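You operate a simulated robot arm through the tools that you are given. There is no shell and no other tool.

Carry out the task below with a simulated robot arm. There is one attempt and no reset: what you move stays moved.

TASK
Thread the film round the bottom roller and shut it in the clamp.
Fine: swing the dancer arm back for it, and let it on to the film again after. Where these are worked on the way, their far stop is far enough and under half their travel is too little: dancer arm.
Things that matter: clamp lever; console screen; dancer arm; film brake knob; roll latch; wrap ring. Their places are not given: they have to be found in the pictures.

Only the result counts: the job must be done as asked and must still hold three seconds after the hand-in. Knocking over, shifting, dropping, spilling or breaking anything else fails it.

THE ROBOT
A 7-joint arm with a two-finger parallel gripper, fixed in place. Base frame: the origin is on the floor under the middle of its stand, x ahead of it, y to its left, z up. Units: m, degrees, N and s.
It reaches about 1.247 m from its shoulder. Its first joint turns from -132.0 to 132.0 degrees. Payload 3.91 kg.
The TCP is the grasp point between the finger pads, 0.03 m short of the fingertips. In the tool frame z runs along the fingers and y along their closing line. The gripper opens to 0.11 m. The fingers are 0.02 m wide and 0.01 m thick; the gripper's body (0.048 by 0.112 m) begins 0.055 m behind the TCP.
Orientation is that of the tool frame in the base frame, as [roll, pitch, yaw] about the fixed x, y, z axes, in that order (R = Rz(yaw) Ry(pitch) Rx(roll)). With the fingers straight down and closing along the base's y, the tool's x points along the base's -x, its y along +y and its z along -z.

THE INTERFACE
- The arm moves only by the tool jog_arm. Its argument "commands" is a list of rows, each a list of 7 numbers: the gripper command, from -1 (fully open) to 1 (shut), values between in proportion, then the shift along the base's x, y, z in mm, then the turn, a rotation vector about the base's x, y, z in degrees. In form: [[hand, x, y, z, wx, wy, wz], ...]. A call has 1 to 20 rows; each row is the pose to reach, as a shift and turn from the pose commanded when the call began. Rows are played at 5 a second. More than 0.05 m and 8.6 degrees between two rows, or a gripper value outside its range, and nothing of the call is played. A pose out of reach is approached as far as the arm can. The call stops where the force on the tool passes 40 N (or 10 N more than at its start, if that is more) or the arm is blocked; 0.2 s more then pass. Each finger travels about 0.108 m/s and halts on what it meets, pressing with about 44 N; the grip force reading is that of the motor and also rises with nothing between the fingers. The clock runs only during rows and for 0.2 s after the last one: add rows that repeat a pose to give the fingers time. It gives the time, the measured TCP pose, the force on the tool (base axes), the opening and the grip force at its end, in the units of the frame above (readings bear some noise), with the torque about the TCP (base axes, N m) and any sound that the robot's microphone picked up, and new pictures: "show" is both (left out), scene, wrist or none.
- Cameras (640 x 400 px; columns grow to the right, rows downward): "scene" is fixed at [0.0492, 0.5004, 1.628]; the picture's right is [-0.13, -0.99, 0.00], its down [-0.54, 0.07, -0.84] and it looks along [0.83, -0.11, -0.55] (base axes); focal length 284 px, centre (320, 200). "wrist" rides on the gripper at [0.072, 0.017, -0.103] in the tool frame; the picture's right is [-0.23, 0.97, 0.00], its down [-0.76, -0.18, -0.62] and it looks along [-0.61, -0.14, 0.78] (tool axes); focal length 222 px, centre (320, 200).
- measure_at(camera, pixels): for up to 12 pixels [column, row] of the newest picture of that camera ("zoom" is the newest enlarged one), the place [x, y, z] in the base frame of the surface seen there, good to about 0.002 m. The clock stands still meanwhile.
- close_up(camera, box): a new picture of the part [left, top, right, bottom] of that camera's present view, enlarged. The clock stands still meanwhile.
- finish_job(): hands the job in; it is judged then, once.

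Unless the task says otherwise, let go and move clear before handing in.

The tools are called as name(argument=value, ...) on one line, values as JSON. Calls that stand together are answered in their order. jog_arm: Moves the arm, as the interface text tells. Its arguments: {"type":"object","properties":{"commands":{"type":"array","items":{"type":"array","items":{"type":"number"}}},"show":{"type":"string","enum":["both","scene","wrist","none"]}},"required":["commands"]} The other tools are called the same way: measure_at (camera, pixels) gives the place of the surface under pixels of a picture; close_up (camera, box) takes an enlarged picture of a part of a camera's view; finish_job () hands the job in.

At the start:

```text
t: 0.0
tool_pos: [0.5372, 0.1699, 1.4792]
tcp_rot: [179.9, 0.0, -180.0]
force: [0.8, -0.7, 0.1]
wrist_torque: [0.01, -0.01, -0.03]
grip_width: 0.1103
gripper_force: 0.0
```

scene: 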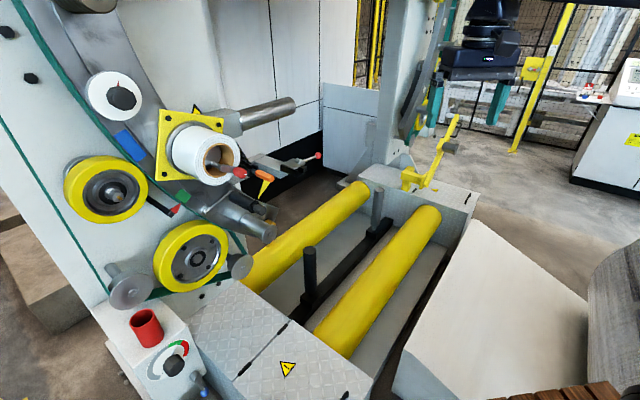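
wrist: 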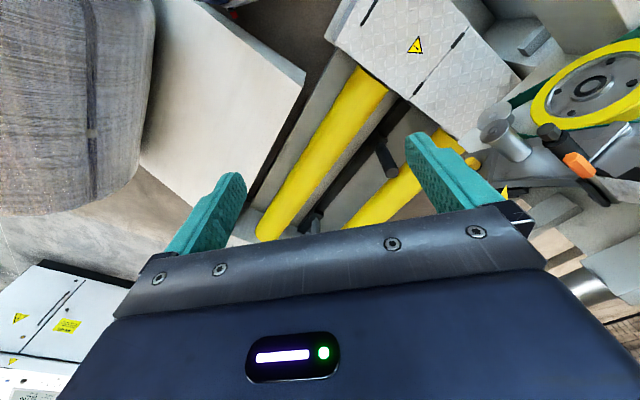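

The scene picture shows a film wrapping machine: a ring with yellow wheels at (105,190) and (190,255), a film roll at (205,155), and a red-tipped arm at (235,170). I'll enlarge parts of the scene to find each named item.

close_up(camera="scene", box=[60, 60, 340, 235])

close_up(camera="scene", box=[80, 225, 320, 400])

close_up(camera="scene", box=[330, 0, 640, 200])

close_up(camera="scene", box=[180, 140, 340, 240])

```text
2.29 times, centred on (200, 148) of scene
```

zoom: 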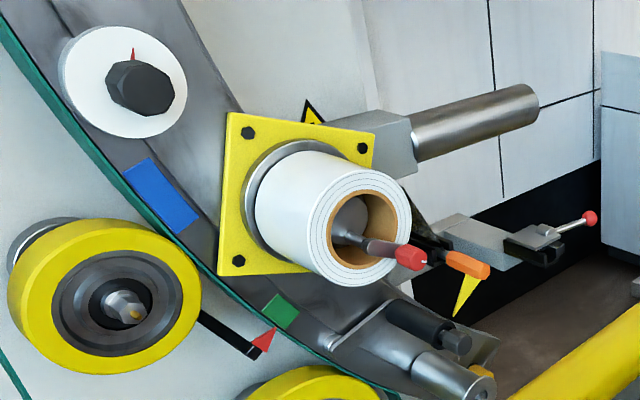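

```text
2.29 times, centred on (200, 312) of scene
```

zoom: 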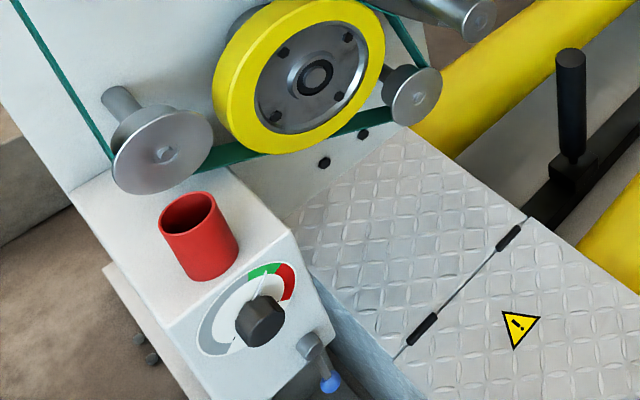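

```text
2.00 times, centred on (485, 100) of scene
```

zoom: 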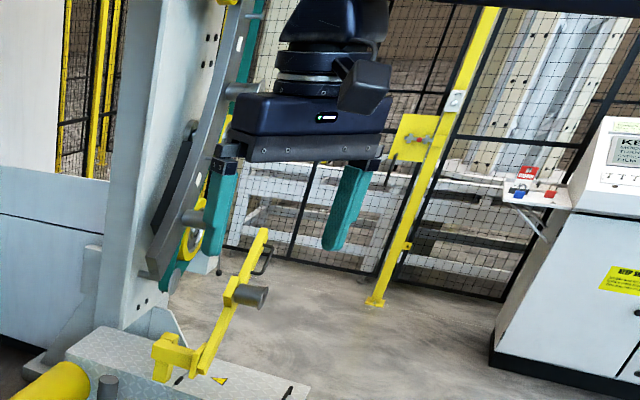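

```text
4.00 times, centred on (260, 190) of scene
```

zoom: 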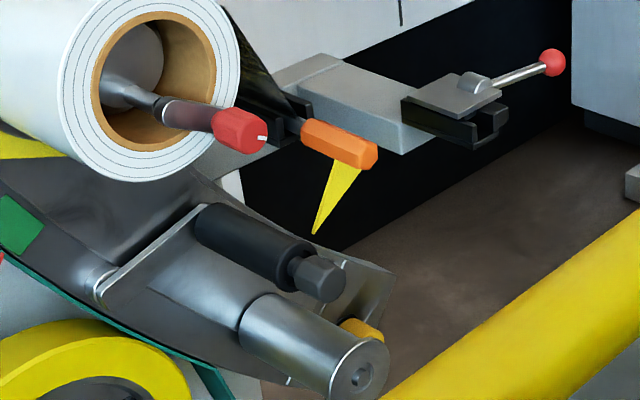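

The clamp with a red-ball lever appears at (305,162), the orange tab on the film's end at (265,177), and the dancer roller around (255,205). The console screen at (632,85) may hold instructions, so I'll enlarge it and the other parts.

close_up(camera="scene", box=[570, 45, 640, 125])

close_up(camera="scene", box=[240, 140, 330, 200])

close_up(camera="scene", box=[200, 180, 300, 245])

close_up(camera="wrist", box=[440, 80, 640, 240])

measure_at(camera="scene", pixels=[[205, 155], [239, 172], [263, 176], [300, 162], [318, 156], [262, 232], [245, 205], [290, 103], [230, 120], [123, 97], [127, 142], [105, 190]])

```text
5.00 times, centred on (605, 85) of scene
```

zoom: 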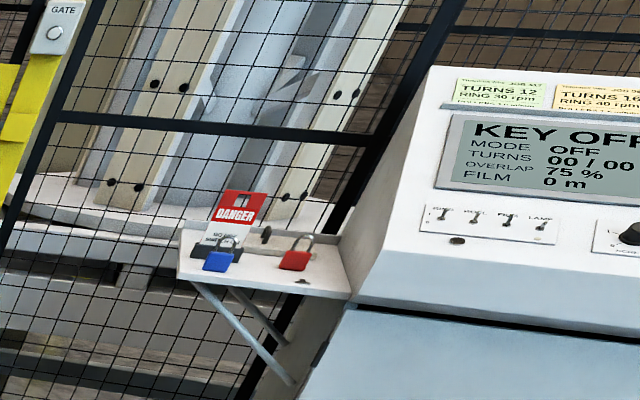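

```text
6.67 times, centred on (285, 170) of scene
```

zoom: 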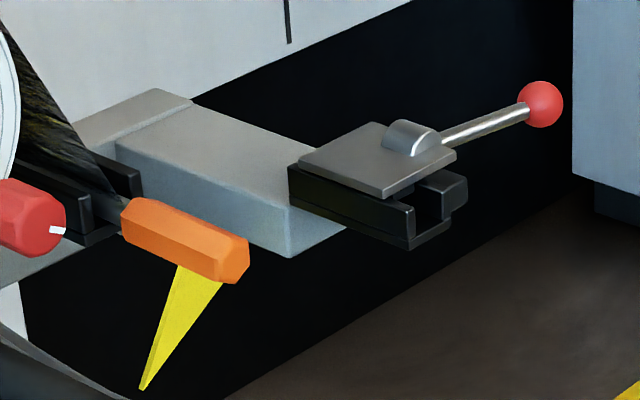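

```text
6.15 times, centred on (250, 212) of scene
```

zoom: 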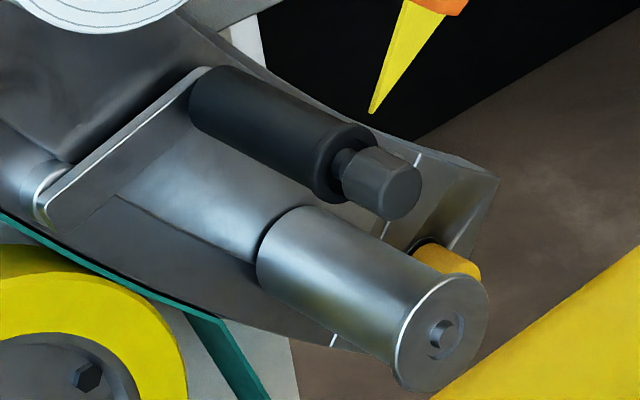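

```text
2.50 times, centred on (540, 160) of wrist
```

zoom: 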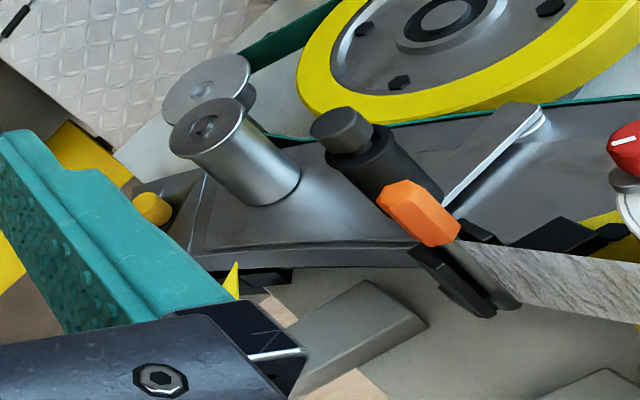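

```text
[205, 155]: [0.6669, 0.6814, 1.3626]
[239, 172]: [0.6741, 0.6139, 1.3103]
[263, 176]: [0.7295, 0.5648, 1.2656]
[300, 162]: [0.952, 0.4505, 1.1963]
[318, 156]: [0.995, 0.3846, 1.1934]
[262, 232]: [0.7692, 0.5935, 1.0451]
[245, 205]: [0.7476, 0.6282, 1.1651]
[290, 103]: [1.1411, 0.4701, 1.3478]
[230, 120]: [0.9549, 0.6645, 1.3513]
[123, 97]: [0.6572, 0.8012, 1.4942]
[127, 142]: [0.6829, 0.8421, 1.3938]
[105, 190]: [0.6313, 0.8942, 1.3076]
```

The console reads KEY OFF, so the machine is dead; the orange tab sits in a black holder, and the clamp is on the right at (952,450,1196 mm). I'll measure more of the rollers, dancer arm and clamp to get the geometry.

close_up(camera="scene", box=[190, 140, 330, 250])

measure_at(camera="scene", pixels=[[207, 212], [222, 195], [235, 192], [252, 205], [263, 208], [270, 233], [248, 222], [273, 223], [275, 210], [267, 193], [259, 173], [275, 179]])

measure_at(camera="scene", pixels=[[250, 172], [258, 167], [245, 160], [275, 165], [290, 172], [293, 166], [295, 161], [302, 167], [305, 158], [310, 157], [302, 175], [308, 172]])

measure_at(camera="scene", pixels=[[231, 155], [222, 165], [215, 163], [240, 172], [245, 173], [175, 150], [190, 118], [222, 128], [165, 178], [180, 196], [175, 210], [160, 208]])

```text
3.64 times, centred on (260, 195) of scene
```

zoom: 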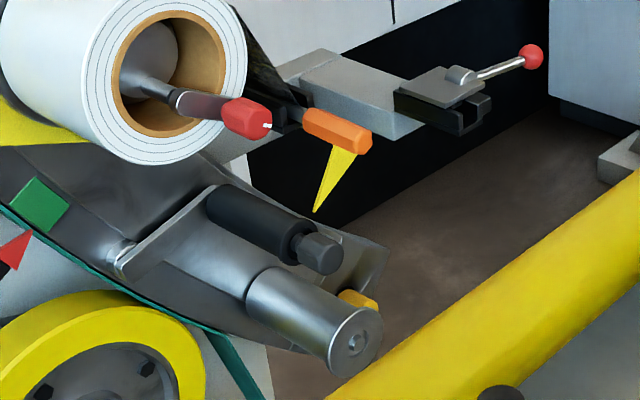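

```text
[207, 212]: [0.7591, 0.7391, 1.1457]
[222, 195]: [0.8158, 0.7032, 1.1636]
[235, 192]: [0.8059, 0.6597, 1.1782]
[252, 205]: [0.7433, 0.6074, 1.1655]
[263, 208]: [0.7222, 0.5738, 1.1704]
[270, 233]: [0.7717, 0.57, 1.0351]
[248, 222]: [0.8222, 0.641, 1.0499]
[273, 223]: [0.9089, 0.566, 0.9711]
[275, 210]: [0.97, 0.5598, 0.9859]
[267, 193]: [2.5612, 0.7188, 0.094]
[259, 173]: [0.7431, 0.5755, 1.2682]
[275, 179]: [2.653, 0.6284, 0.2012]
```

```text
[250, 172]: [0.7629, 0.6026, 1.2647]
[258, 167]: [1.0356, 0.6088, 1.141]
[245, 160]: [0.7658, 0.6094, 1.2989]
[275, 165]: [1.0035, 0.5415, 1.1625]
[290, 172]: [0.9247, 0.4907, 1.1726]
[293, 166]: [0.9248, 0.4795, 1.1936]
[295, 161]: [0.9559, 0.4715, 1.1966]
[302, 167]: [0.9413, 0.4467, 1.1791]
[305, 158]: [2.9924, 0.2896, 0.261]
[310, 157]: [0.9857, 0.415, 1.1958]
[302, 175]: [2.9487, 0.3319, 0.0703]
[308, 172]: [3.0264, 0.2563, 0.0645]
```

```text
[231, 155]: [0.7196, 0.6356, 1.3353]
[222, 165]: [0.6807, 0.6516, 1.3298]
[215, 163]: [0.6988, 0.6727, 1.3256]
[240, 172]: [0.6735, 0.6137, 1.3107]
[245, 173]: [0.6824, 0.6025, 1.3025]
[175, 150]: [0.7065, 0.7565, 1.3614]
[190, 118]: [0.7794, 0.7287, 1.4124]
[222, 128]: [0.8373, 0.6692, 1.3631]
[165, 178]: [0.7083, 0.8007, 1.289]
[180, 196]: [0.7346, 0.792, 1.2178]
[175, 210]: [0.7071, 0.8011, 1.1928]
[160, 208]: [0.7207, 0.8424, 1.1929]
```

The bottom roller's end face is near (262,232) and the dancer roller spans (235,192)-(263,208). I'll enlarge this area and measure along the rollers' edges to find their axis direction.

close_up(camera="scene", box=[200, 180, 290, 245])

measure_at(camera="zoom", pixels=[[320, 225], [350, 245], [390, 270], [420, 290], [290, 215], [275, 250], [430, 310], [455, 340], [230, 95], [270, 115], [310, 135], [350, 165]])

measure_at(camera="zoom", pixels=[[150, 120], [100, 170], [55, 200], [25, 205], [180, 90], [385, 180], [405, 190], [470, 265], [440, 260], [200, 200], [120, 220], [490, 190]])

```text
6.15 times, centred on (245, 212) of scene
```

zoom: 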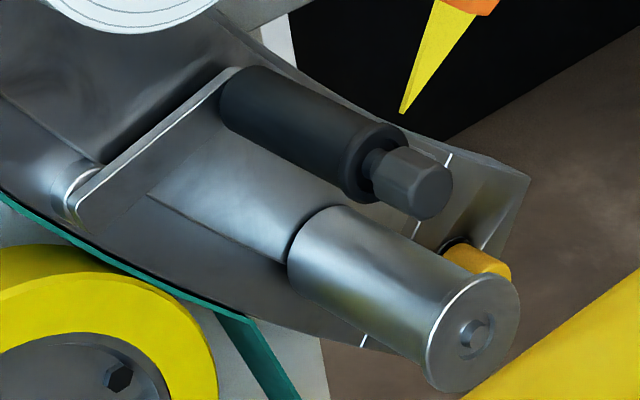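

```text
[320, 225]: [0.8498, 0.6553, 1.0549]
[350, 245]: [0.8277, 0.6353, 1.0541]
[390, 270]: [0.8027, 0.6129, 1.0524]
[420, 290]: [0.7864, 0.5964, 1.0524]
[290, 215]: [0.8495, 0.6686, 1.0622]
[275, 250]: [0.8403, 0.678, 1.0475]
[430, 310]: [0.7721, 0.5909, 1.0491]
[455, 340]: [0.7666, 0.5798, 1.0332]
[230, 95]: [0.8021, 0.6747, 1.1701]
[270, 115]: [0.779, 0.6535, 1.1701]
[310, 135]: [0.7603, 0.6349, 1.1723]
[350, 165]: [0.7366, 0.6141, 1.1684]
```

```text
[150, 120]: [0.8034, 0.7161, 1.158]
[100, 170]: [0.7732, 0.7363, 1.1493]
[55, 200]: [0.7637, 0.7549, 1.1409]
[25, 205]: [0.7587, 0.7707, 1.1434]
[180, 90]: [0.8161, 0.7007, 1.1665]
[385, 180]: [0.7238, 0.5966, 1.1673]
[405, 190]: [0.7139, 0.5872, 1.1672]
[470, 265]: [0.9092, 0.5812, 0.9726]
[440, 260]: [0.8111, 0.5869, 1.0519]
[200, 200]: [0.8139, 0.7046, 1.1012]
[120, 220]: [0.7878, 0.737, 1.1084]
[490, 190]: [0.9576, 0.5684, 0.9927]
```

The roller axes run about (0.73, 0.68, 0), so the machine faces the robot with depth inward at a yaw of about 43 degrees. Next I'll enlarge the brake knob at (123,97), the dial at (175,360) and the console notes, which may bear on how the film must be threaded.

close_up(camera="scene", box=[75, 65, 165, 165])

close_up(camera="scene", box=[600, 60, 640, 110])

close_up(camera="scene", box=[120, 300, 220, 400])

close_up(camera="scene", box=[140, 180, 200, 225])

close_up(camera="scene", box=[280, 145, 325, 180])

close_up(camera="scene", box=[235, 145, 285, 200])

```text
4.00 times, centred on (120, 115) of scene
```

zoom: 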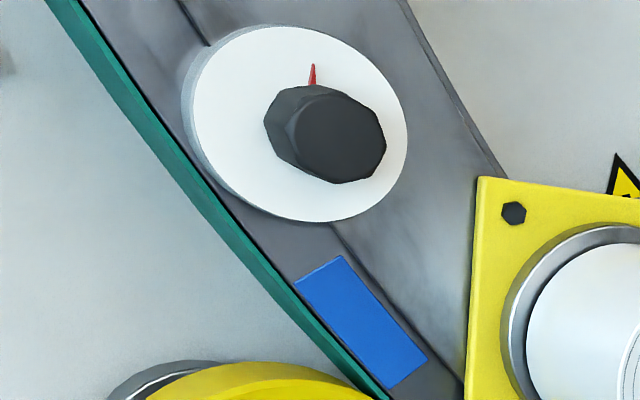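

```text
8.00 times, centred on (620, 85) of scene
```

zoom: 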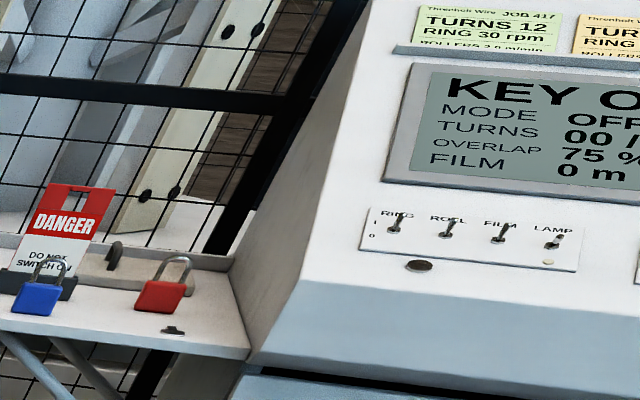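

```text
4.00 times, centred on (170, 350) of scene
```

zoom: 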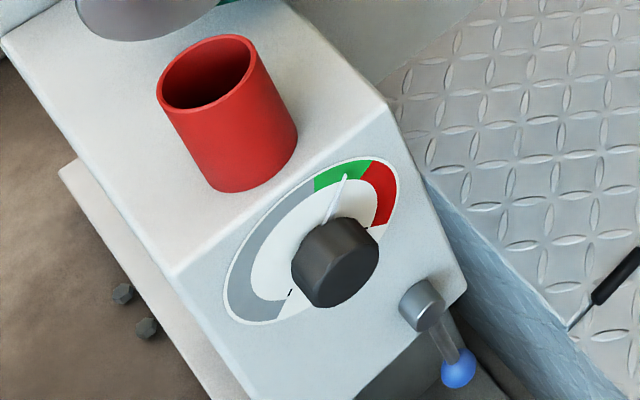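

```text
8.89 times, centred on (170, 202) of scene
```

zoom: 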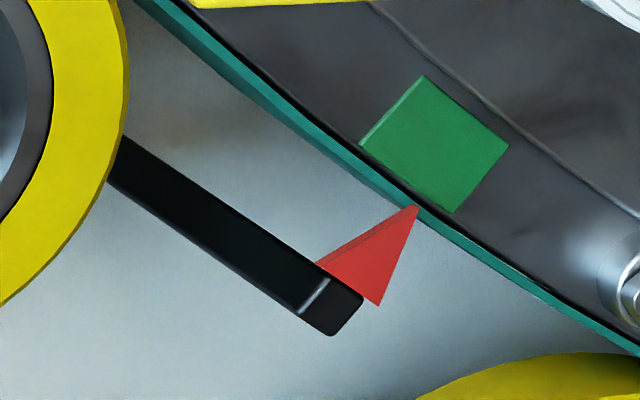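

```text
11.43 times, centred on (302, 162) of scene
```

zoom: 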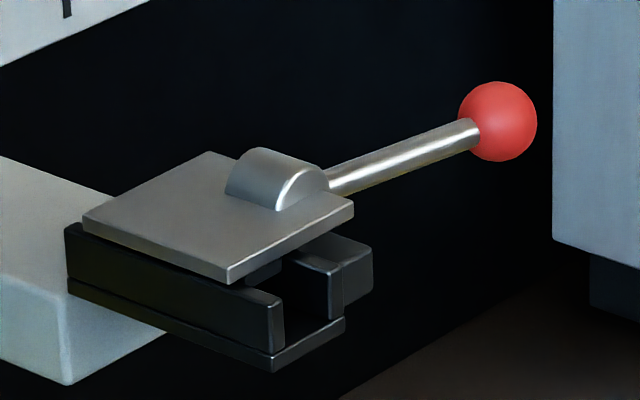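

```text
7.27 times, centred on (260, 172) of scene
```

zoom: 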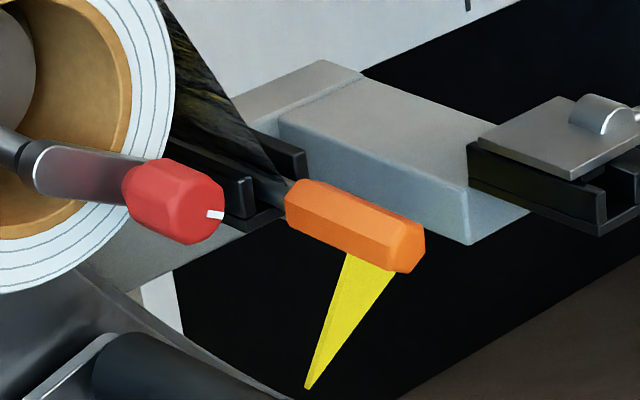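

The knob and ring index marks look in a resting state (red pointer up, green patch at the red triangle). I'll now swing the gripper round toward the machine, tilted forward, to get a straight-on wrist view of the tab, dancer, bottom roller and clamp.

jog_arm(commands=[[-1, 2, 14, -18, 1.7, -4.3, 4.1], [-1, 4, 28, -36, 3.3, -8.6, 8.1], [-1, 6, 42, -54, 5.0, -12.9, 12.2], [-1, 8, 56, -72, 6.7, -17.2, 16.3], [-1, 10, 70, -90, 8.4, -21.5, 20.4], [-1, 12, 84, -107, 10.0, -25.7, 24.4], [-1, 14, 99, -125, 11.7, -30.0, 28.5], [-1, 16, 113, -143, 13.4, -34.3, 32.6], [-1, 18, 127, -161, 15.0, -38.6, 36.6], [-1, 20, 141, -179, 16.7, -42.9, 40.7], [-1, 20, 141, -179, 16.7, -42.9, 40.7]])

```text
t: 2.4
tool_pos: [0.5569, 0.3108, 1.2986]
tcp_rot: [-179.7, 45.1, -136.8]
force: [0.0, 0.1, 0.3]
wrist_torque: [-0.01, -0.06, -0.02]
grip_width: 0.11
gripper_force: 0.1
```

scene: 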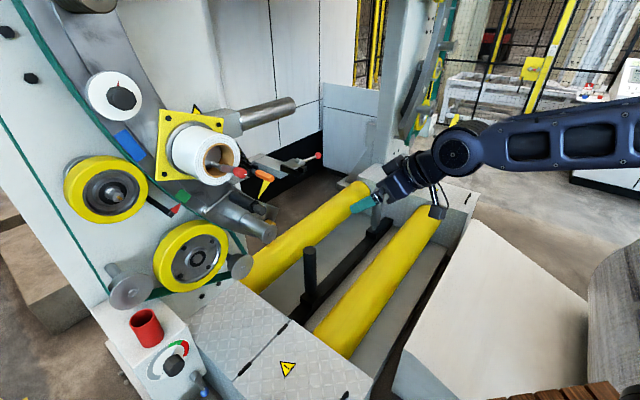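
wrist: 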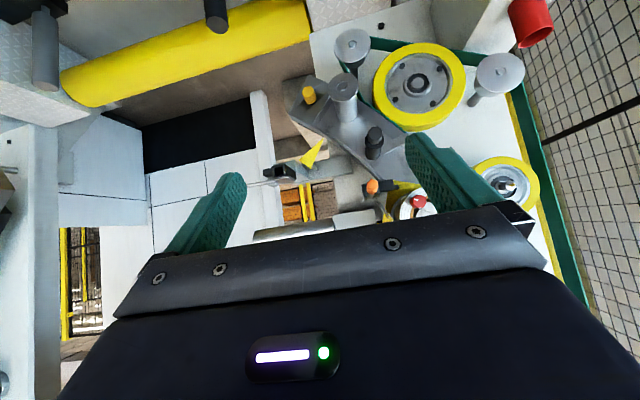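

The wrist view is upside down (picture-down is up), with the bottom roller at (343,90), the dancer knob at (374,140), the orange tab at (372,186) and the clamp near (280,172). I'll enlarge those parts.

close_up(camera="wrist", box=[250, 60, 450, 230])

close_up(camera="wrist", box=[240, 140, 340, 210])

measure_at(camera="wrist", pixels=[[343, 87], [330, 87], [356, 87], [343, 75], [374, 135], [374, 150], [372, 187], [309, 93], [312, 150], [280, 172], [268, 172], [418, 201]])

```text
2.35 times, centred on (350, 145) of wrist
```

zoom: 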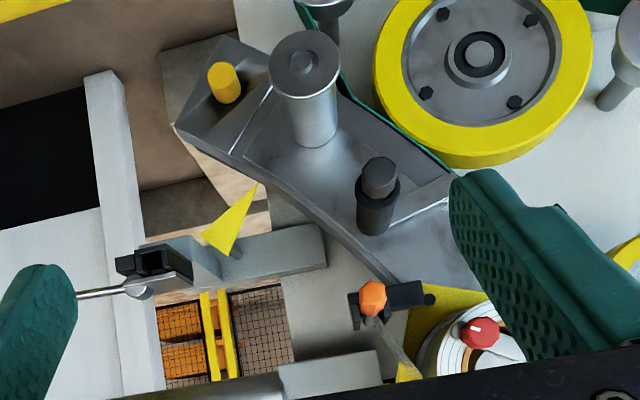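

```text
5.71 times, centred on (290, 175) of wrist
```

zoom: 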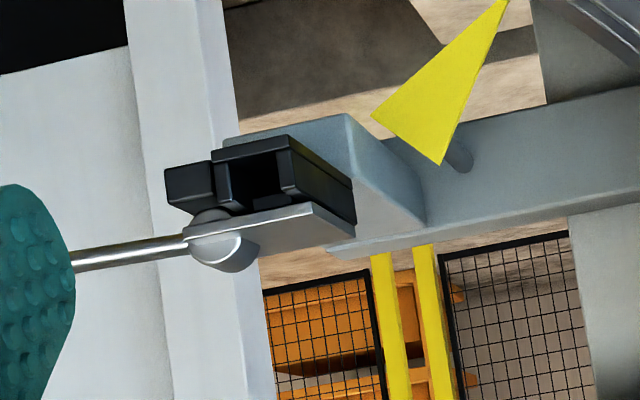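

```text
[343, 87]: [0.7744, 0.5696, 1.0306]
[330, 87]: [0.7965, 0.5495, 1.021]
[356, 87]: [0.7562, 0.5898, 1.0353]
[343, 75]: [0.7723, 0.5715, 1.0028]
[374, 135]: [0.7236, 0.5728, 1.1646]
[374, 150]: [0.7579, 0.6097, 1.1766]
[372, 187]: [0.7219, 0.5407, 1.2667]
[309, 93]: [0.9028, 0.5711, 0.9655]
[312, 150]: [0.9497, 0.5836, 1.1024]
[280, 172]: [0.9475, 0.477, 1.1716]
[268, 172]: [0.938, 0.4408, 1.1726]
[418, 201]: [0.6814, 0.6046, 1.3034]
```

The clamp's lever sits at the right of its plate, and a yellow pointer is fixed to the clamp's arm at (312,150). I'll move closer to the clamp to see how its plate and lever work.

jog_arm(commands=[[-1, 40, -2, -8, 0, 0, 0], [-1, 80, -5, -16, 0, 0, 0], [-1, 120, -7, -25, 0, 0, 0], [-1, 160, -9, -33, 0, 0, 0], [-1, 187, -11, -39, 0, 0, 0], [-1, 187, -11, -39, 0, 0, 0]])

```text
t: 3.8
tool_pos: [0.7455, 0.3, 1.2618]
tcp_rot: [-179.9, 45.0, -136.9]
force: [-0.7, 0.7, 0.6]
wrist_torque: [-0.01, 0.03, -0.01]
grip_width: 0.1098
gripper_force: 0.1
```

scene: 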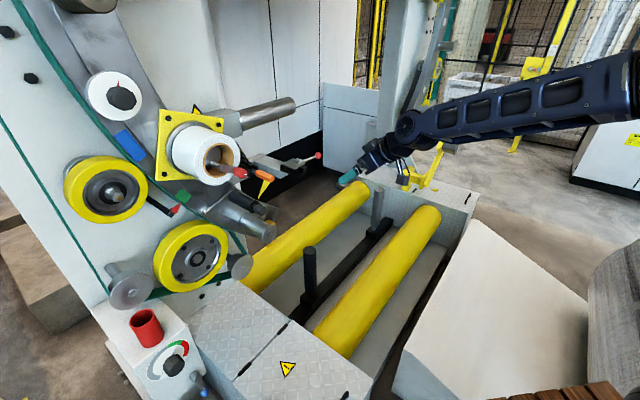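
wrist: 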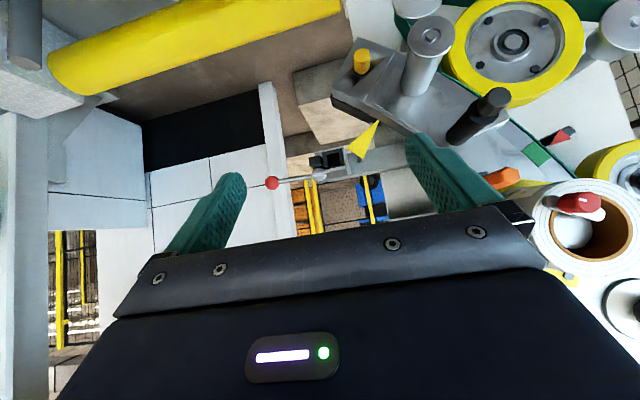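

close_up(camera="wrist", box=[260, 120, 400, 208])

close_up(camera="wrist", box=[260, 140, 350, 196])

measure_at(camera="zoom", pixels=[[80, 300], [160, 285], [240, 275], [325, 270], [380, 262], [380, 140], [400, 200], [450, 210], [440, 110], [340, 130], [480, 250], [390, 235]])

```text
4.55 times, centred on (330, 164) of wrist
```

zoom: 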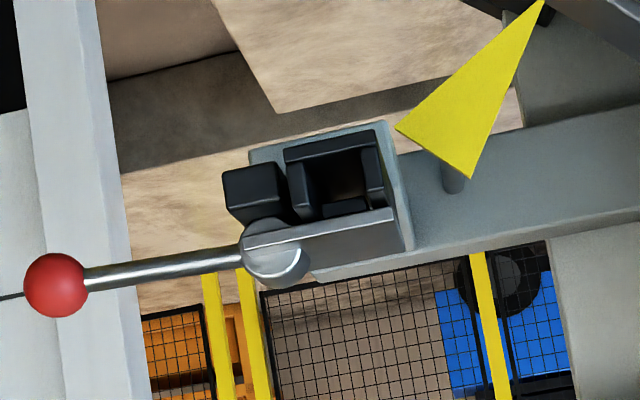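

```text
7.11 times, centred on (305, 168) of wrist
```

zoom: 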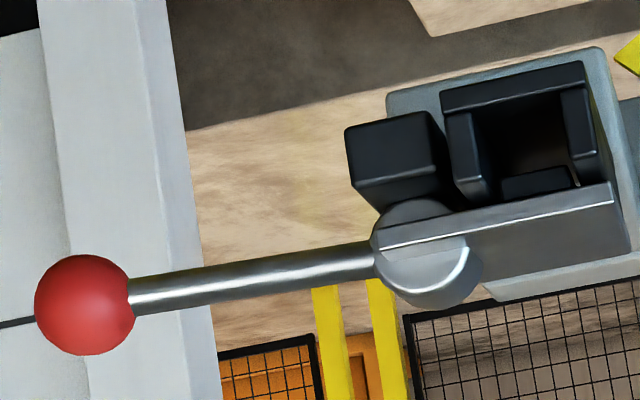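

```text
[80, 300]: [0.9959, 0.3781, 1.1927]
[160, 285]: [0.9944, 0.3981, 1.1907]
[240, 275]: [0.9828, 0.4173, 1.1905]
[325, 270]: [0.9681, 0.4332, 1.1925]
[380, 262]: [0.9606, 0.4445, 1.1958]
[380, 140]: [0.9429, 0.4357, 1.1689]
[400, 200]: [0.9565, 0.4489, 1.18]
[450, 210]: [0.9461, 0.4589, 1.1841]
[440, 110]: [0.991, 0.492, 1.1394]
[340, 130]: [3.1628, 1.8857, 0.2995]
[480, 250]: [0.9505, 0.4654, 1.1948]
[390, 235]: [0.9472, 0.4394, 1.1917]
```

The clamp's plate lies flat over the U-channel with a hinge disc on its right side at (425,250) of the zoom, so it looks shut and empty at present. I'll measure the channel's walls, floor and pad.

measure_at(camera="zoom", pixels=[[465, 150], [480, 180], [575, 110], [585, 170], [510, 85], [510, 100], [540, 185], [530, 140], [520, 120], [600, 200], [400, 130], [430, 290]])

close_up(camera="wrist", box=[295, 140, 355, 190])

close_up(camera="wrist", box=[440, 70, 640, 240])

```text
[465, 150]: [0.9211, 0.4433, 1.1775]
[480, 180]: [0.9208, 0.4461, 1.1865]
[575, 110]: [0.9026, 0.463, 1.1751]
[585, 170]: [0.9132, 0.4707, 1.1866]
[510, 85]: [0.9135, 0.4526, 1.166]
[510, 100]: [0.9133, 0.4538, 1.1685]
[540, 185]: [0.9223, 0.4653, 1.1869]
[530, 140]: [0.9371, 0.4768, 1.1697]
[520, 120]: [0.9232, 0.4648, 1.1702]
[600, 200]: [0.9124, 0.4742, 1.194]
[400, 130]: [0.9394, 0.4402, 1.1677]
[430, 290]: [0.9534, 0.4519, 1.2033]
```

```text
8.00 times, centred on (325, 165) of wrist
```

zoom: 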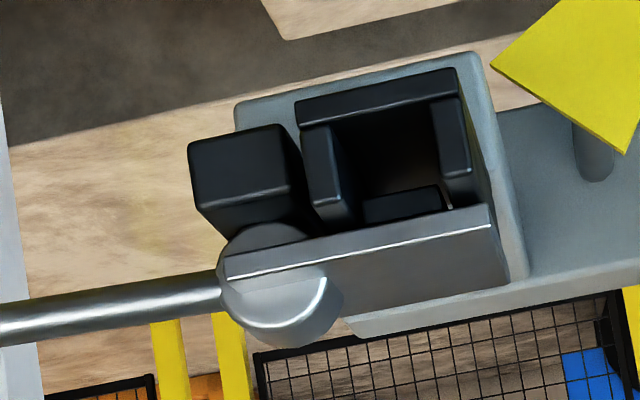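

```text
2.35 times, centred on (540, 155) of wrist
```

zoom: 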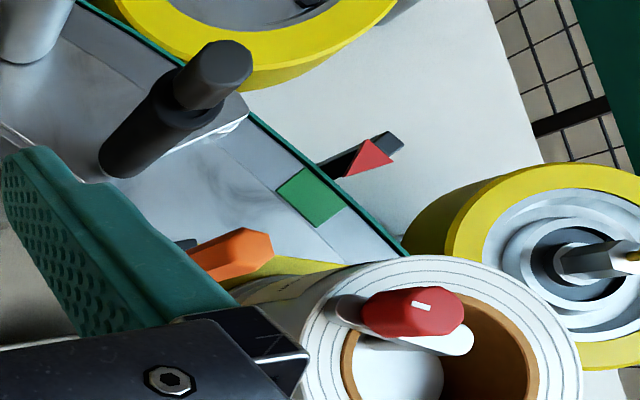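

The channel is about 20 mm wide (r 0.277-0.297), floor z 1.170, wall tops z 1.187, with its front at depth 0.977. Now I'll move the camera in front of the tab and dancer for the same kind of look.

jog_arm(commands=[[-1, -31, 26, 8, 0, 0, 0], [-1, -62, 52, 16, 0, 0, 0], [-1, -93, 78, 24, 0, 0, 0], [-1, -124, 105, 33, 0, 0, 0], [-1, -155, 131, 41, 0, 0, 0], [-1, -186, 157, 49, 0, 0, 0], [-1, -186, 157, 49, 0, 0, 0]])

close_up(camera="wrist", box=[220, 60, 420, 200])

close_up(camera="wrist", box=[270, 120, 370, 200])

```text
t: 5.4
tool_pos: [0.5592, 0.4571, 1.3105]
tcp_rot: [-179.8, 45.1, -137.0]
force: [0.5, 0.7, -0.1]
wrist_torque: [-0.01, -0.03, 0.0]
grip_width: 0.1098
gripper_force: 0.1
```

scene: 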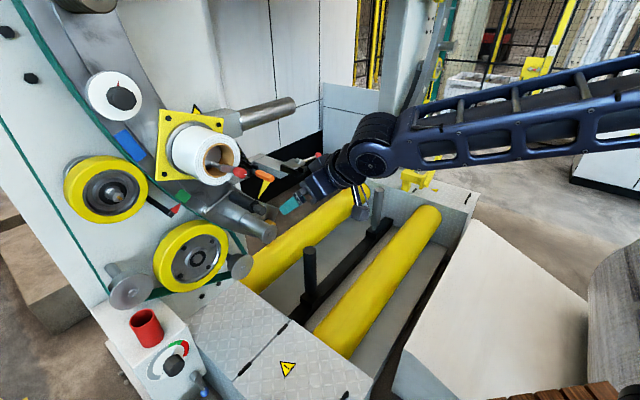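
wrist: 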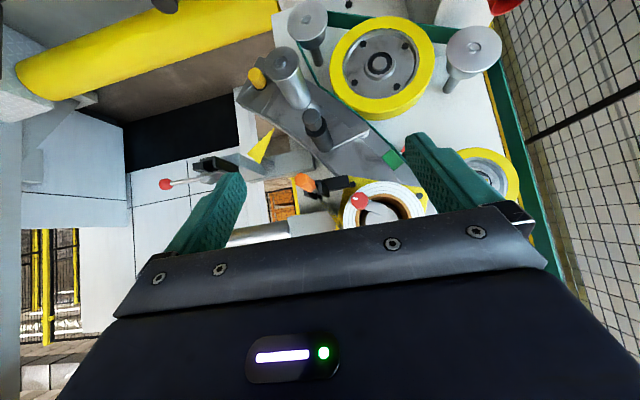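

```text
2.86 times, centred on (320, 130) of wrist
```

zoom: 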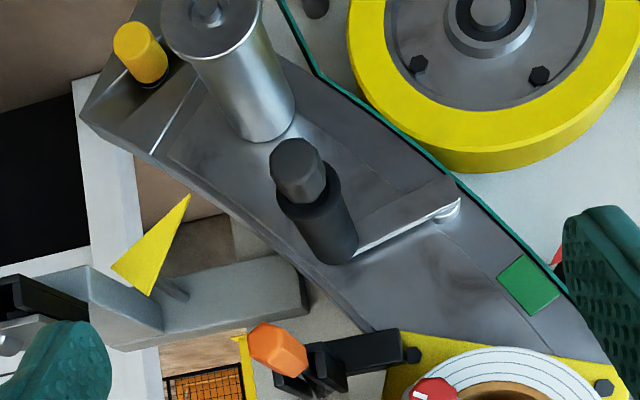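

```text
5.00 times, centred on (320, 160) of wrist
```

zoom: 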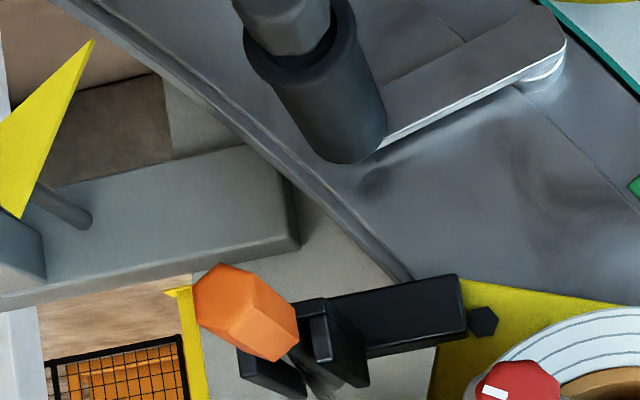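

This view shows the dancer arm's plate from its pivot at (545,60) of the zoom to the black roller, and the tab in its fork. I'll measure the handle, fork, dancer knob and pivot precisely.

measure_at(camera="zoom", pixels=[[215, 300], [235, 280], [235, 330], [270, 310], [290, 330], [265, 345], [270, 375], [320, 330], [330, 360], [345, 340], [400, 310], [285, 360]])

measure_at(camera="zoom", pixels=[[285, 10], [290, 40], [265, 60], [330, 60], [300, 90], [330, 140], [345, 100], [380, 120], [450, 85], [530, 35], [545, 80], [500, 60]])

measure_at(camera="wrist", pixels=[[286, 62], [275, 62], [297, 62], [286, 52], [286, 73], [298, 95], [257, 77], [360, 203], [392, 160], [390, 200], [305, 184], [250, 170]])

```text
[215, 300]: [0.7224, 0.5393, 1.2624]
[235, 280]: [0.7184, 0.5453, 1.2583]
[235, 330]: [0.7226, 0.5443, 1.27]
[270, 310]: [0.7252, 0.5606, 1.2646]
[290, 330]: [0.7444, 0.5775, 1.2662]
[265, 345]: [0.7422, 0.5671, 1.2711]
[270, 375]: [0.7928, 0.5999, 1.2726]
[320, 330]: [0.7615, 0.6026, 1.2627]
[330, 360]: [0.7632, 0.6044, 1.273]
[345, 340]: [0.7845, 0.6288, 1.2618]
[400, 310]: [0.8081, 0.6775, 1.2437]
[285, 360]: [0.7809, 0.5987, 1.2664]
```

```text
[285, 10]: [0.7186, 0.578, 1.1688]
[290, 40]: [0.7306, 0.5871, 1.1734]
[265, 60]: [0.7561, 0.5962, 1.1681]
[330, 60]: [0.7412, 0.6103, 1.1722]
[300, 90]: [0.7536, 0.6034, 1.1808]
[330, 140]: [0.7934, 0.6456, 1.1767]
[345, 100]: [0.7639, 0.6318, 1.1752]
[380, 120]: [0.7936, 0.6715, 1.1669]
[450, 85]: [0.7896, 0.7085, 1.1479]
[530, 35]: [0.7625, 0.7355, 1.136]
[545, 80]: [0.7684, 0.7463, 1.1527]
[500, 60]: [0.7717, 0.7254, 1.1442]
```

```text
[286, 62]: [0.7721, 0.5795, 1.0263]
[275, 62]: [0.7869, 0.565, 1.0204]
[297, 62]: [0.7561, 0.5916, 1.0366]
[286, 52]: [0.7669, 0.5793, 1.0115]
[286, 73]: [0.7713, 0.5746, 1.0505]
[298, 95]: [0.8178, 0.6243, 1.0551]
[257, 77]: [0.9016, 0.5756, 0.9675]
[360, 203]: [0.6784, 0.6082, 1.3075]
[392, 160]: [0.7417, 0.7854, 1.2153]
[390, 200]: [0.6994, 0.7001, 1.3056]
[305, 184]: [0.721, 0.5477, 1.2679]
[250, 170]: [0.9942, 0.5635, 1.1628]
```

Handle: centre about r 0.089, z 1.263, from depth 0.897 to 0.94; the bottom roller's end is at depth 0.957, centre r 0.10, z 1.027, radius 0.028. I'll check the surrounding obstacles — yellow wheel, conveyor rollers, posts and film roll edges.

measure_at(camera="wrist", pixels=[[380, 63], [355, 90], [410, 95], [425, 50], [308, 20], [308, 45], [470, 45], [120, 60], [270, 20], [165, 5], [362, 110], [400, 140]])

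measure_at(camera="scene", pixels=[[236, 145], [240, 157], [225, 183], [205, 180], [193, 160], [222, 137], [250, 165], [247, 152], [255, 172], [308, 250], [375, 190], [250, 280]])

close_up(camera="scene", box=[225, 125, 275, 190])

```text
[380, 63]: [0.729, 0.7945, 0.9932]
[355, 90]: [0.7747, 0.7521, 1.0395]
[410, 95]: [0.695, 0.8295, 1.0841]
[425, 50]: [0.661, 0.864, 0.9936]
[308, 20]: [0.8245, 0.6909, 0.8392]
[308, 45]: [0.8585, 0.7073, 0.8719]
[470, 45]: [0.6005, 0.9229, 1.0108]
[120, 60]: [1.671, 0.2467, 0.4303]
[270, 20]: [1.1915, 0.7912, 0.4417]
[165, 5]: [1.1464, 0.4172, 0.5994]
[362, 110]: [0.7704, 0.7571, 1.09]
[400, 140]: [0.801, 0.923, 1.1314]
```

```text
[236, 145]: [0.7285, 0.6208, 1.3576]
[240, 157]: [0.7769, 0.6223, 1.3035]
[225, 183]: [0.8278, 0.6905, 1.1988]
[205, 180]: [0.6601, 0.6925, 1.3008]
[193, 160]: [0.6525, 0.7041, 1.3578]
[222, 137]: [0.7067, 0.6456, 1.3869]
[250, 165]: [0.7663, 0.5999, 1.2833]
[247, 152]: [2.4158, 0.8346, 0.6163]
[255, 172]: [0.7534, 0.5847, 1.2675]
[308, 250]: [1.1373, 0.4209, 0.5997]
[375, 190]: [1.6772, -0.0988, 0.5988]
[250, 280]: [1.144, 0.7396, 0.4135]
```

```text
6.15 times, centred on (250, 158) of scene
```

zoom: 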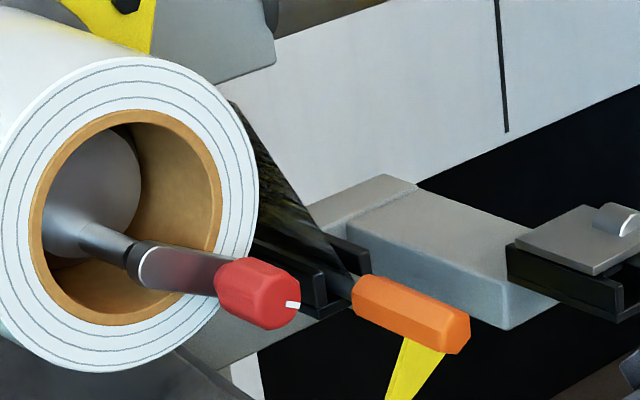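

Nothing solid lies in the low path (conveyor is at z 0.6, the yellow wheel is behind depth 1.07). I'll now pose the gripper in front of the dancer knob (r 0.064, z 1.163), tilted only 20 degrees below level, half closed.

jog_arm(commands=[[-0.5, 12, 7, -25, 2.8, -3.1, 0], [-0.3, 24, 13, -49, 5.7, -6.1, 0], [-0.1, 36, 20, -74, 8.5, -9.2, 0], [-0.1, 48, 26, -98, 11.3, -12.2, 0], [-0.1, 60, 33, -123, 14.2, -15.3, 0], [-0.1, 73, 40, -147, 17.0, -18.4, 0], [-0.1, 73, 40, -147, 17.0, -18.4, 0]])

close_up(camera="wrist", box=[220, 60, 440, 210])

```text
t: 7.0
tool_pos: [0.6314, 0.497, 1.1633]
tcp_rot: [-179.3, 70.1, -136.5]
force: [-0.1, -0.1, -0.4]
wrist_torque: [-0.01, 0.03, 0.0]
grip_width: 0.0605
gripper_force: 0.1
```

scene: 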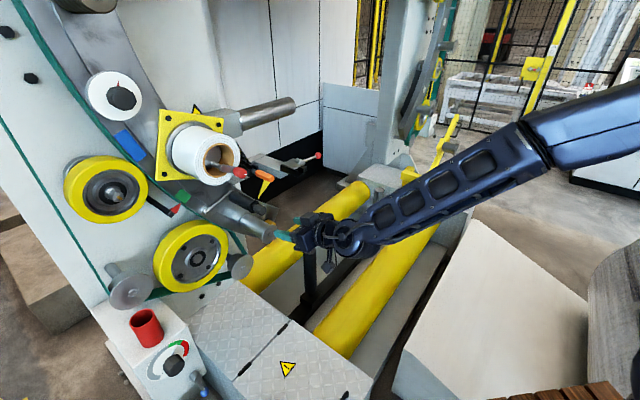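
wrist: 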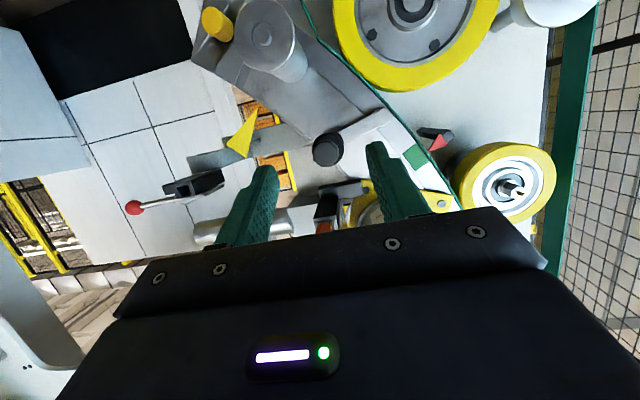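

```text
2.67 times, centred on (330, 135) of wrist
```

zoom: 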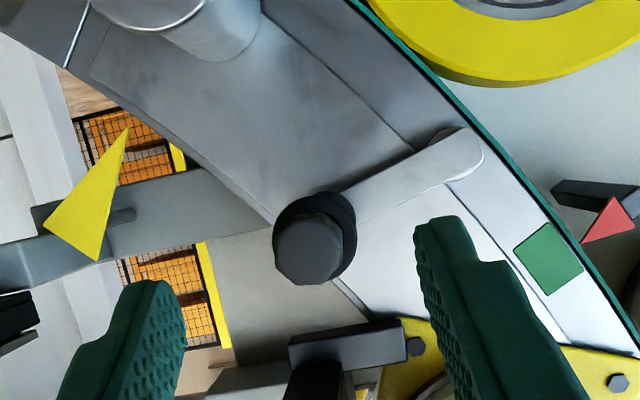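

The knob is seen end-on at (315,245) of the zoom, nearly centred between the fingers. I'll measure its face and edges.

measure_at(camera="zoom", pixels=[[308, 250], [282, 250], [333, 250], [308, 225], [308, 275], [345, 230], [310, 195], [465, 155], [420, 165], [380, 185], [375, 205], [440, 150]])

```text
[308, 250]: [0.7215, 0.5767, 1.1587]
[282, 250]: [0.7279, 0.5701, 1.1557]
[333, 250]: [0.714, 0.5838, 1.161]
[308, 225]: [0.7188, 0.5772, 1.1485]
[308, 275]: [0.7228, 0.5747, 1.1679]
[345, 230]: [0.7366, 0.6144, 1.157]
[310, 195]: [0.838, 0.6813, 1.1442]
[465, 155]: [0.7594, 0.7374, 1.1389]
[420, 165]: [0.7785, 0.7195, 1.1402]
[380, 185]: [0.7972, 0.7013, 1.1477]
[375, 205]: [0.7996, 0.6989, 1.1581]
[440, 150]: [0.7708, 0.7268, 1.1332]
```

The knob's face centre is r 0.066, z 1.158, depth 0.92, radius about 11 mm. I'll advance straight along the depth direction until the pads flank it.

jog_arm(commands=[[-0.1, 22, 19, -2, 0, 0, 0], [-0.1, 44, 39, -4, 0, 0, 0], [-0.1, 66, 58, -5, 0, 0, 0], [-0.1, 87, 78, -5, 0, 0, 0], [-0.1, 87, 78, -5, 0, 0, 0]])

close_up(camera="wrist", box=[220, 60, 440, 210])

close_up(camera="scene", box=[200, 160, 330, 250])

```text
t: 8.2
tool_pos: [0.7204, 0.5738, 1.1592]
tcp_rot: [-179.3, 70.1, -136.5]
force: [-0.3, -0.6, 0.6]
wrist_torque: [-0.01, 0.02, 0.02]
grip_width: 0.0606
gripper_force: 0.1
```

scene: 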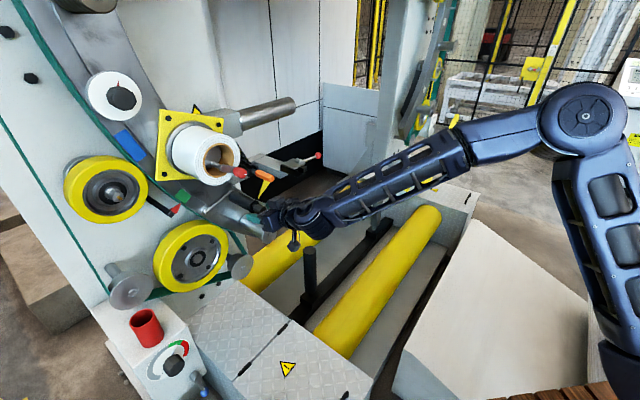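
wrist: 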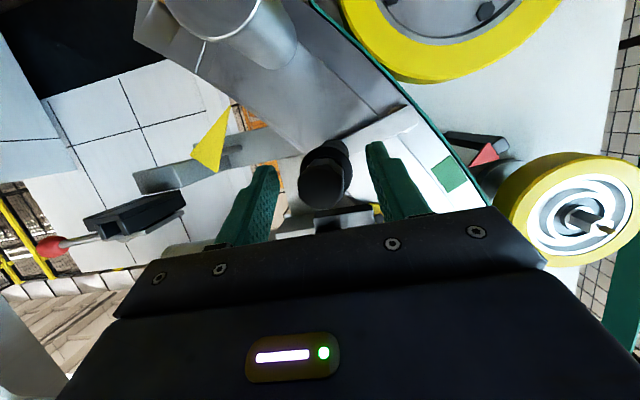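

```text
2.67 times, centred on (330, 135) of wrist
```

zoom: 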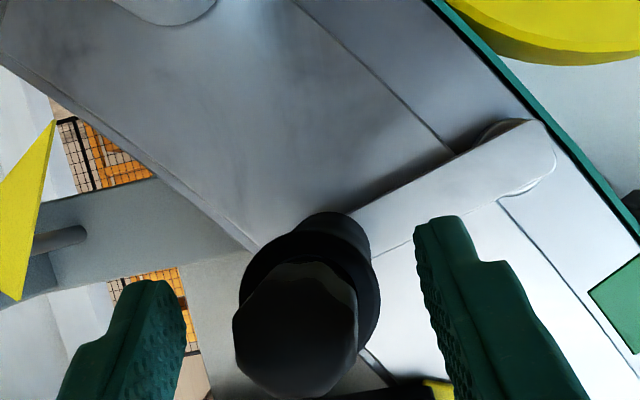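

```text
4.44 times, centred on (265, 205) of scene
```

zoom: 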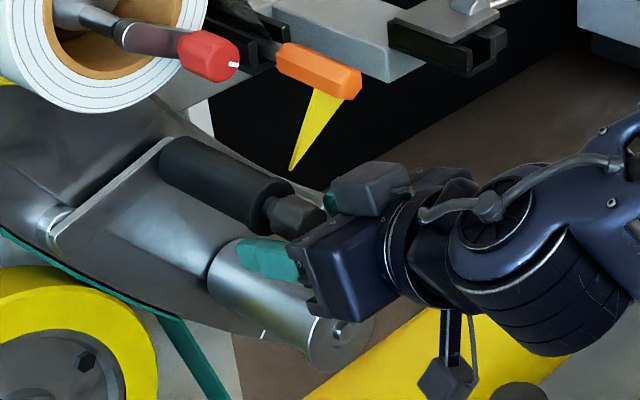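

The knob sits between the pads at (296,330) of the zoom. I'll close on it and read the grip.

jog_arm(commands=[[1, 0, 0, 0, 0, 0, 0], [1, 0, 0, 0, 0, 0, 0], [1, 0, 0, 0, 0, 0, 0]], show="wrist")

```text
t: 9.0
tool_pos: [0.7196, 0.5727, 1.1591]
tcp_rot: [-179.3, 70.2, -136.5]
force: [3.3, 1.7, 1.4]
wrist_torque: [0.04, -0.02, 1.25]
grip_width: 0.0283
gripper_force: 44.6
```

wrist: 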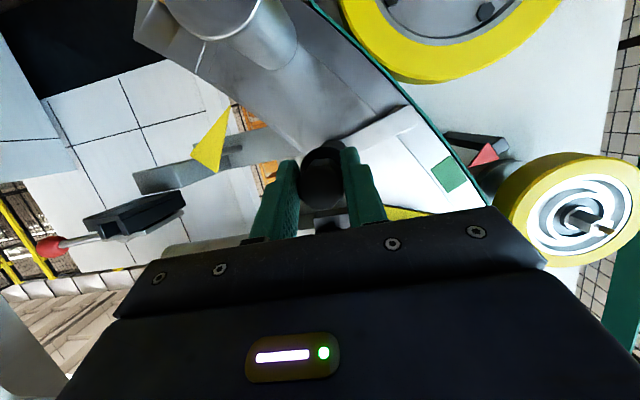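

The grip holds the 28 mm knob at 44.6 N. I'll test the swing upward by 10 mm along the tangent and read the force.

jog_arm(commands=[[1, -0.7, 0.7, 5, 0, 0, 0], [1, -1.4, 1.5, 10, 0, 0, 0], [1, -1.4, 1.5, 10, 0, 0, 0]])

```text
t: 9.8
tool_pos: [0.7186, 0.5753, 1.1669]
tcp_rot: [-179.3, 69.9, -136.5]
force: [4.4, -14.1, -35.3]
wrist_torque: [-0.72, 0.37, 1.06]
grip_width: 0.0287
gripper_force: 44.9
```

scene: 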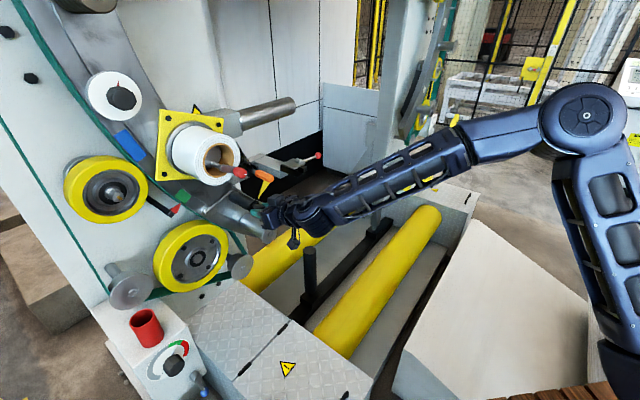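
wrist: 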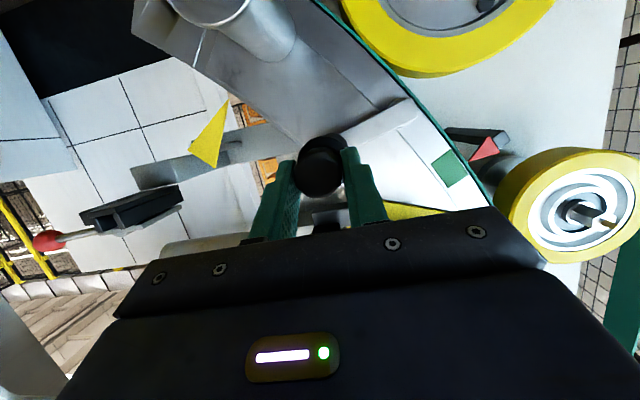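

Moving up met 35 N and the knob slid in the pads, so up is its stop. I'll go back down and test the swing downward.

jog_arm(commands=[[1, 0.7, -0.7, -5, 0, 0, 0], [1, 1.4, -1.5, -10, 0, 0, 0], [1, 1.4, -1.5, -10, 0, 0, 0]], show="none")

```text
t: 10.6
tool_pos: [0.7202, 0.574, 1.16]
tcp_rot: [-179.2, 70.2, -136.6]
force: [16.1, -10.6, 8.2]
wrist_torque: [1.07, -0.82, 0.97]
grip_width: 0.0284
gripper_force: 45.1
```

There is a residual sideways force of about 19 N from the slip. I'll open, let it settle, and look before gripping again.

jog_arm(commands=[[-0.1, 0, 0, 0, 0, 0, 0], [-0.1, 0, 0, 0, 0, 0, 0]], show="wrist")

close_up(camera="wrist", box=[220, 60, 440, 210])

measure_at(camera="zoom", pixels=[[295, 340], [260, 340], [330, 340], [295, 300], [295, 370], [530, 150], [420, 215]])

```text
t: 11.2
tool_pos: [0.7184, 0.5744, 1.1587]
tcp_rot: [-179.5, 70.0, -136.5]
force: [-0.2, 0.0, -0.4]
wrist_torque: [-0.03, 0.0, -0.02]
grip_width: 0.0604
gripper_force: 0.0
```

wrist: 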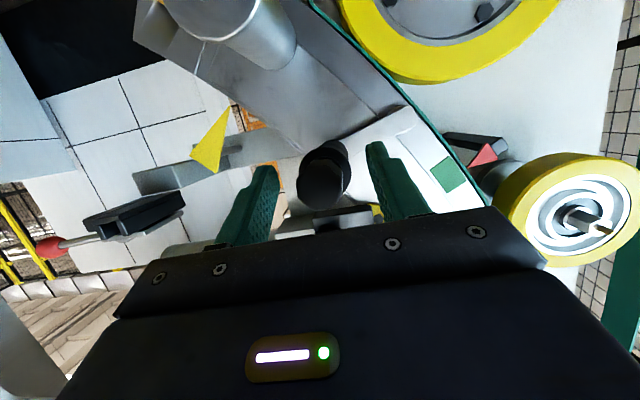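

```text
2.67 times, centred on (330, 135) of wrist
```

zoom: 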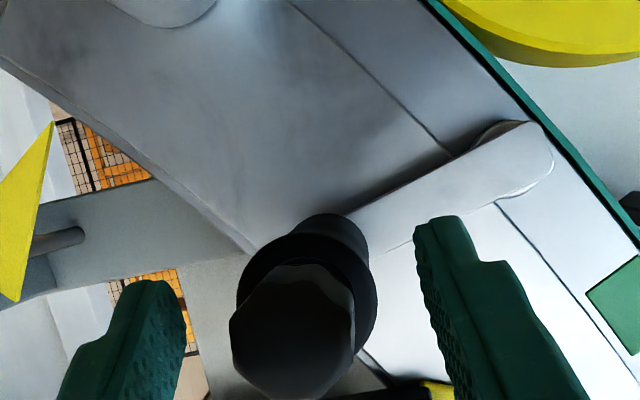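

```text
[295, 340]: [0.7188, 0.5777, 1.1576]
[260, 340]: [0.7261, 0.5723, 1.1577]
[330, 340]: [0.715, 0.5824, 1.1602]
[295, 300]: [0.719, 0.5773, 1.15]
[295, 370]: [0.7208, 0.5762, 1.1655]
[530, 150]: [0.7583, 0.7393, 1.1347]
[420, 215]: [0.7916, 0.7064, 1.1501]
```

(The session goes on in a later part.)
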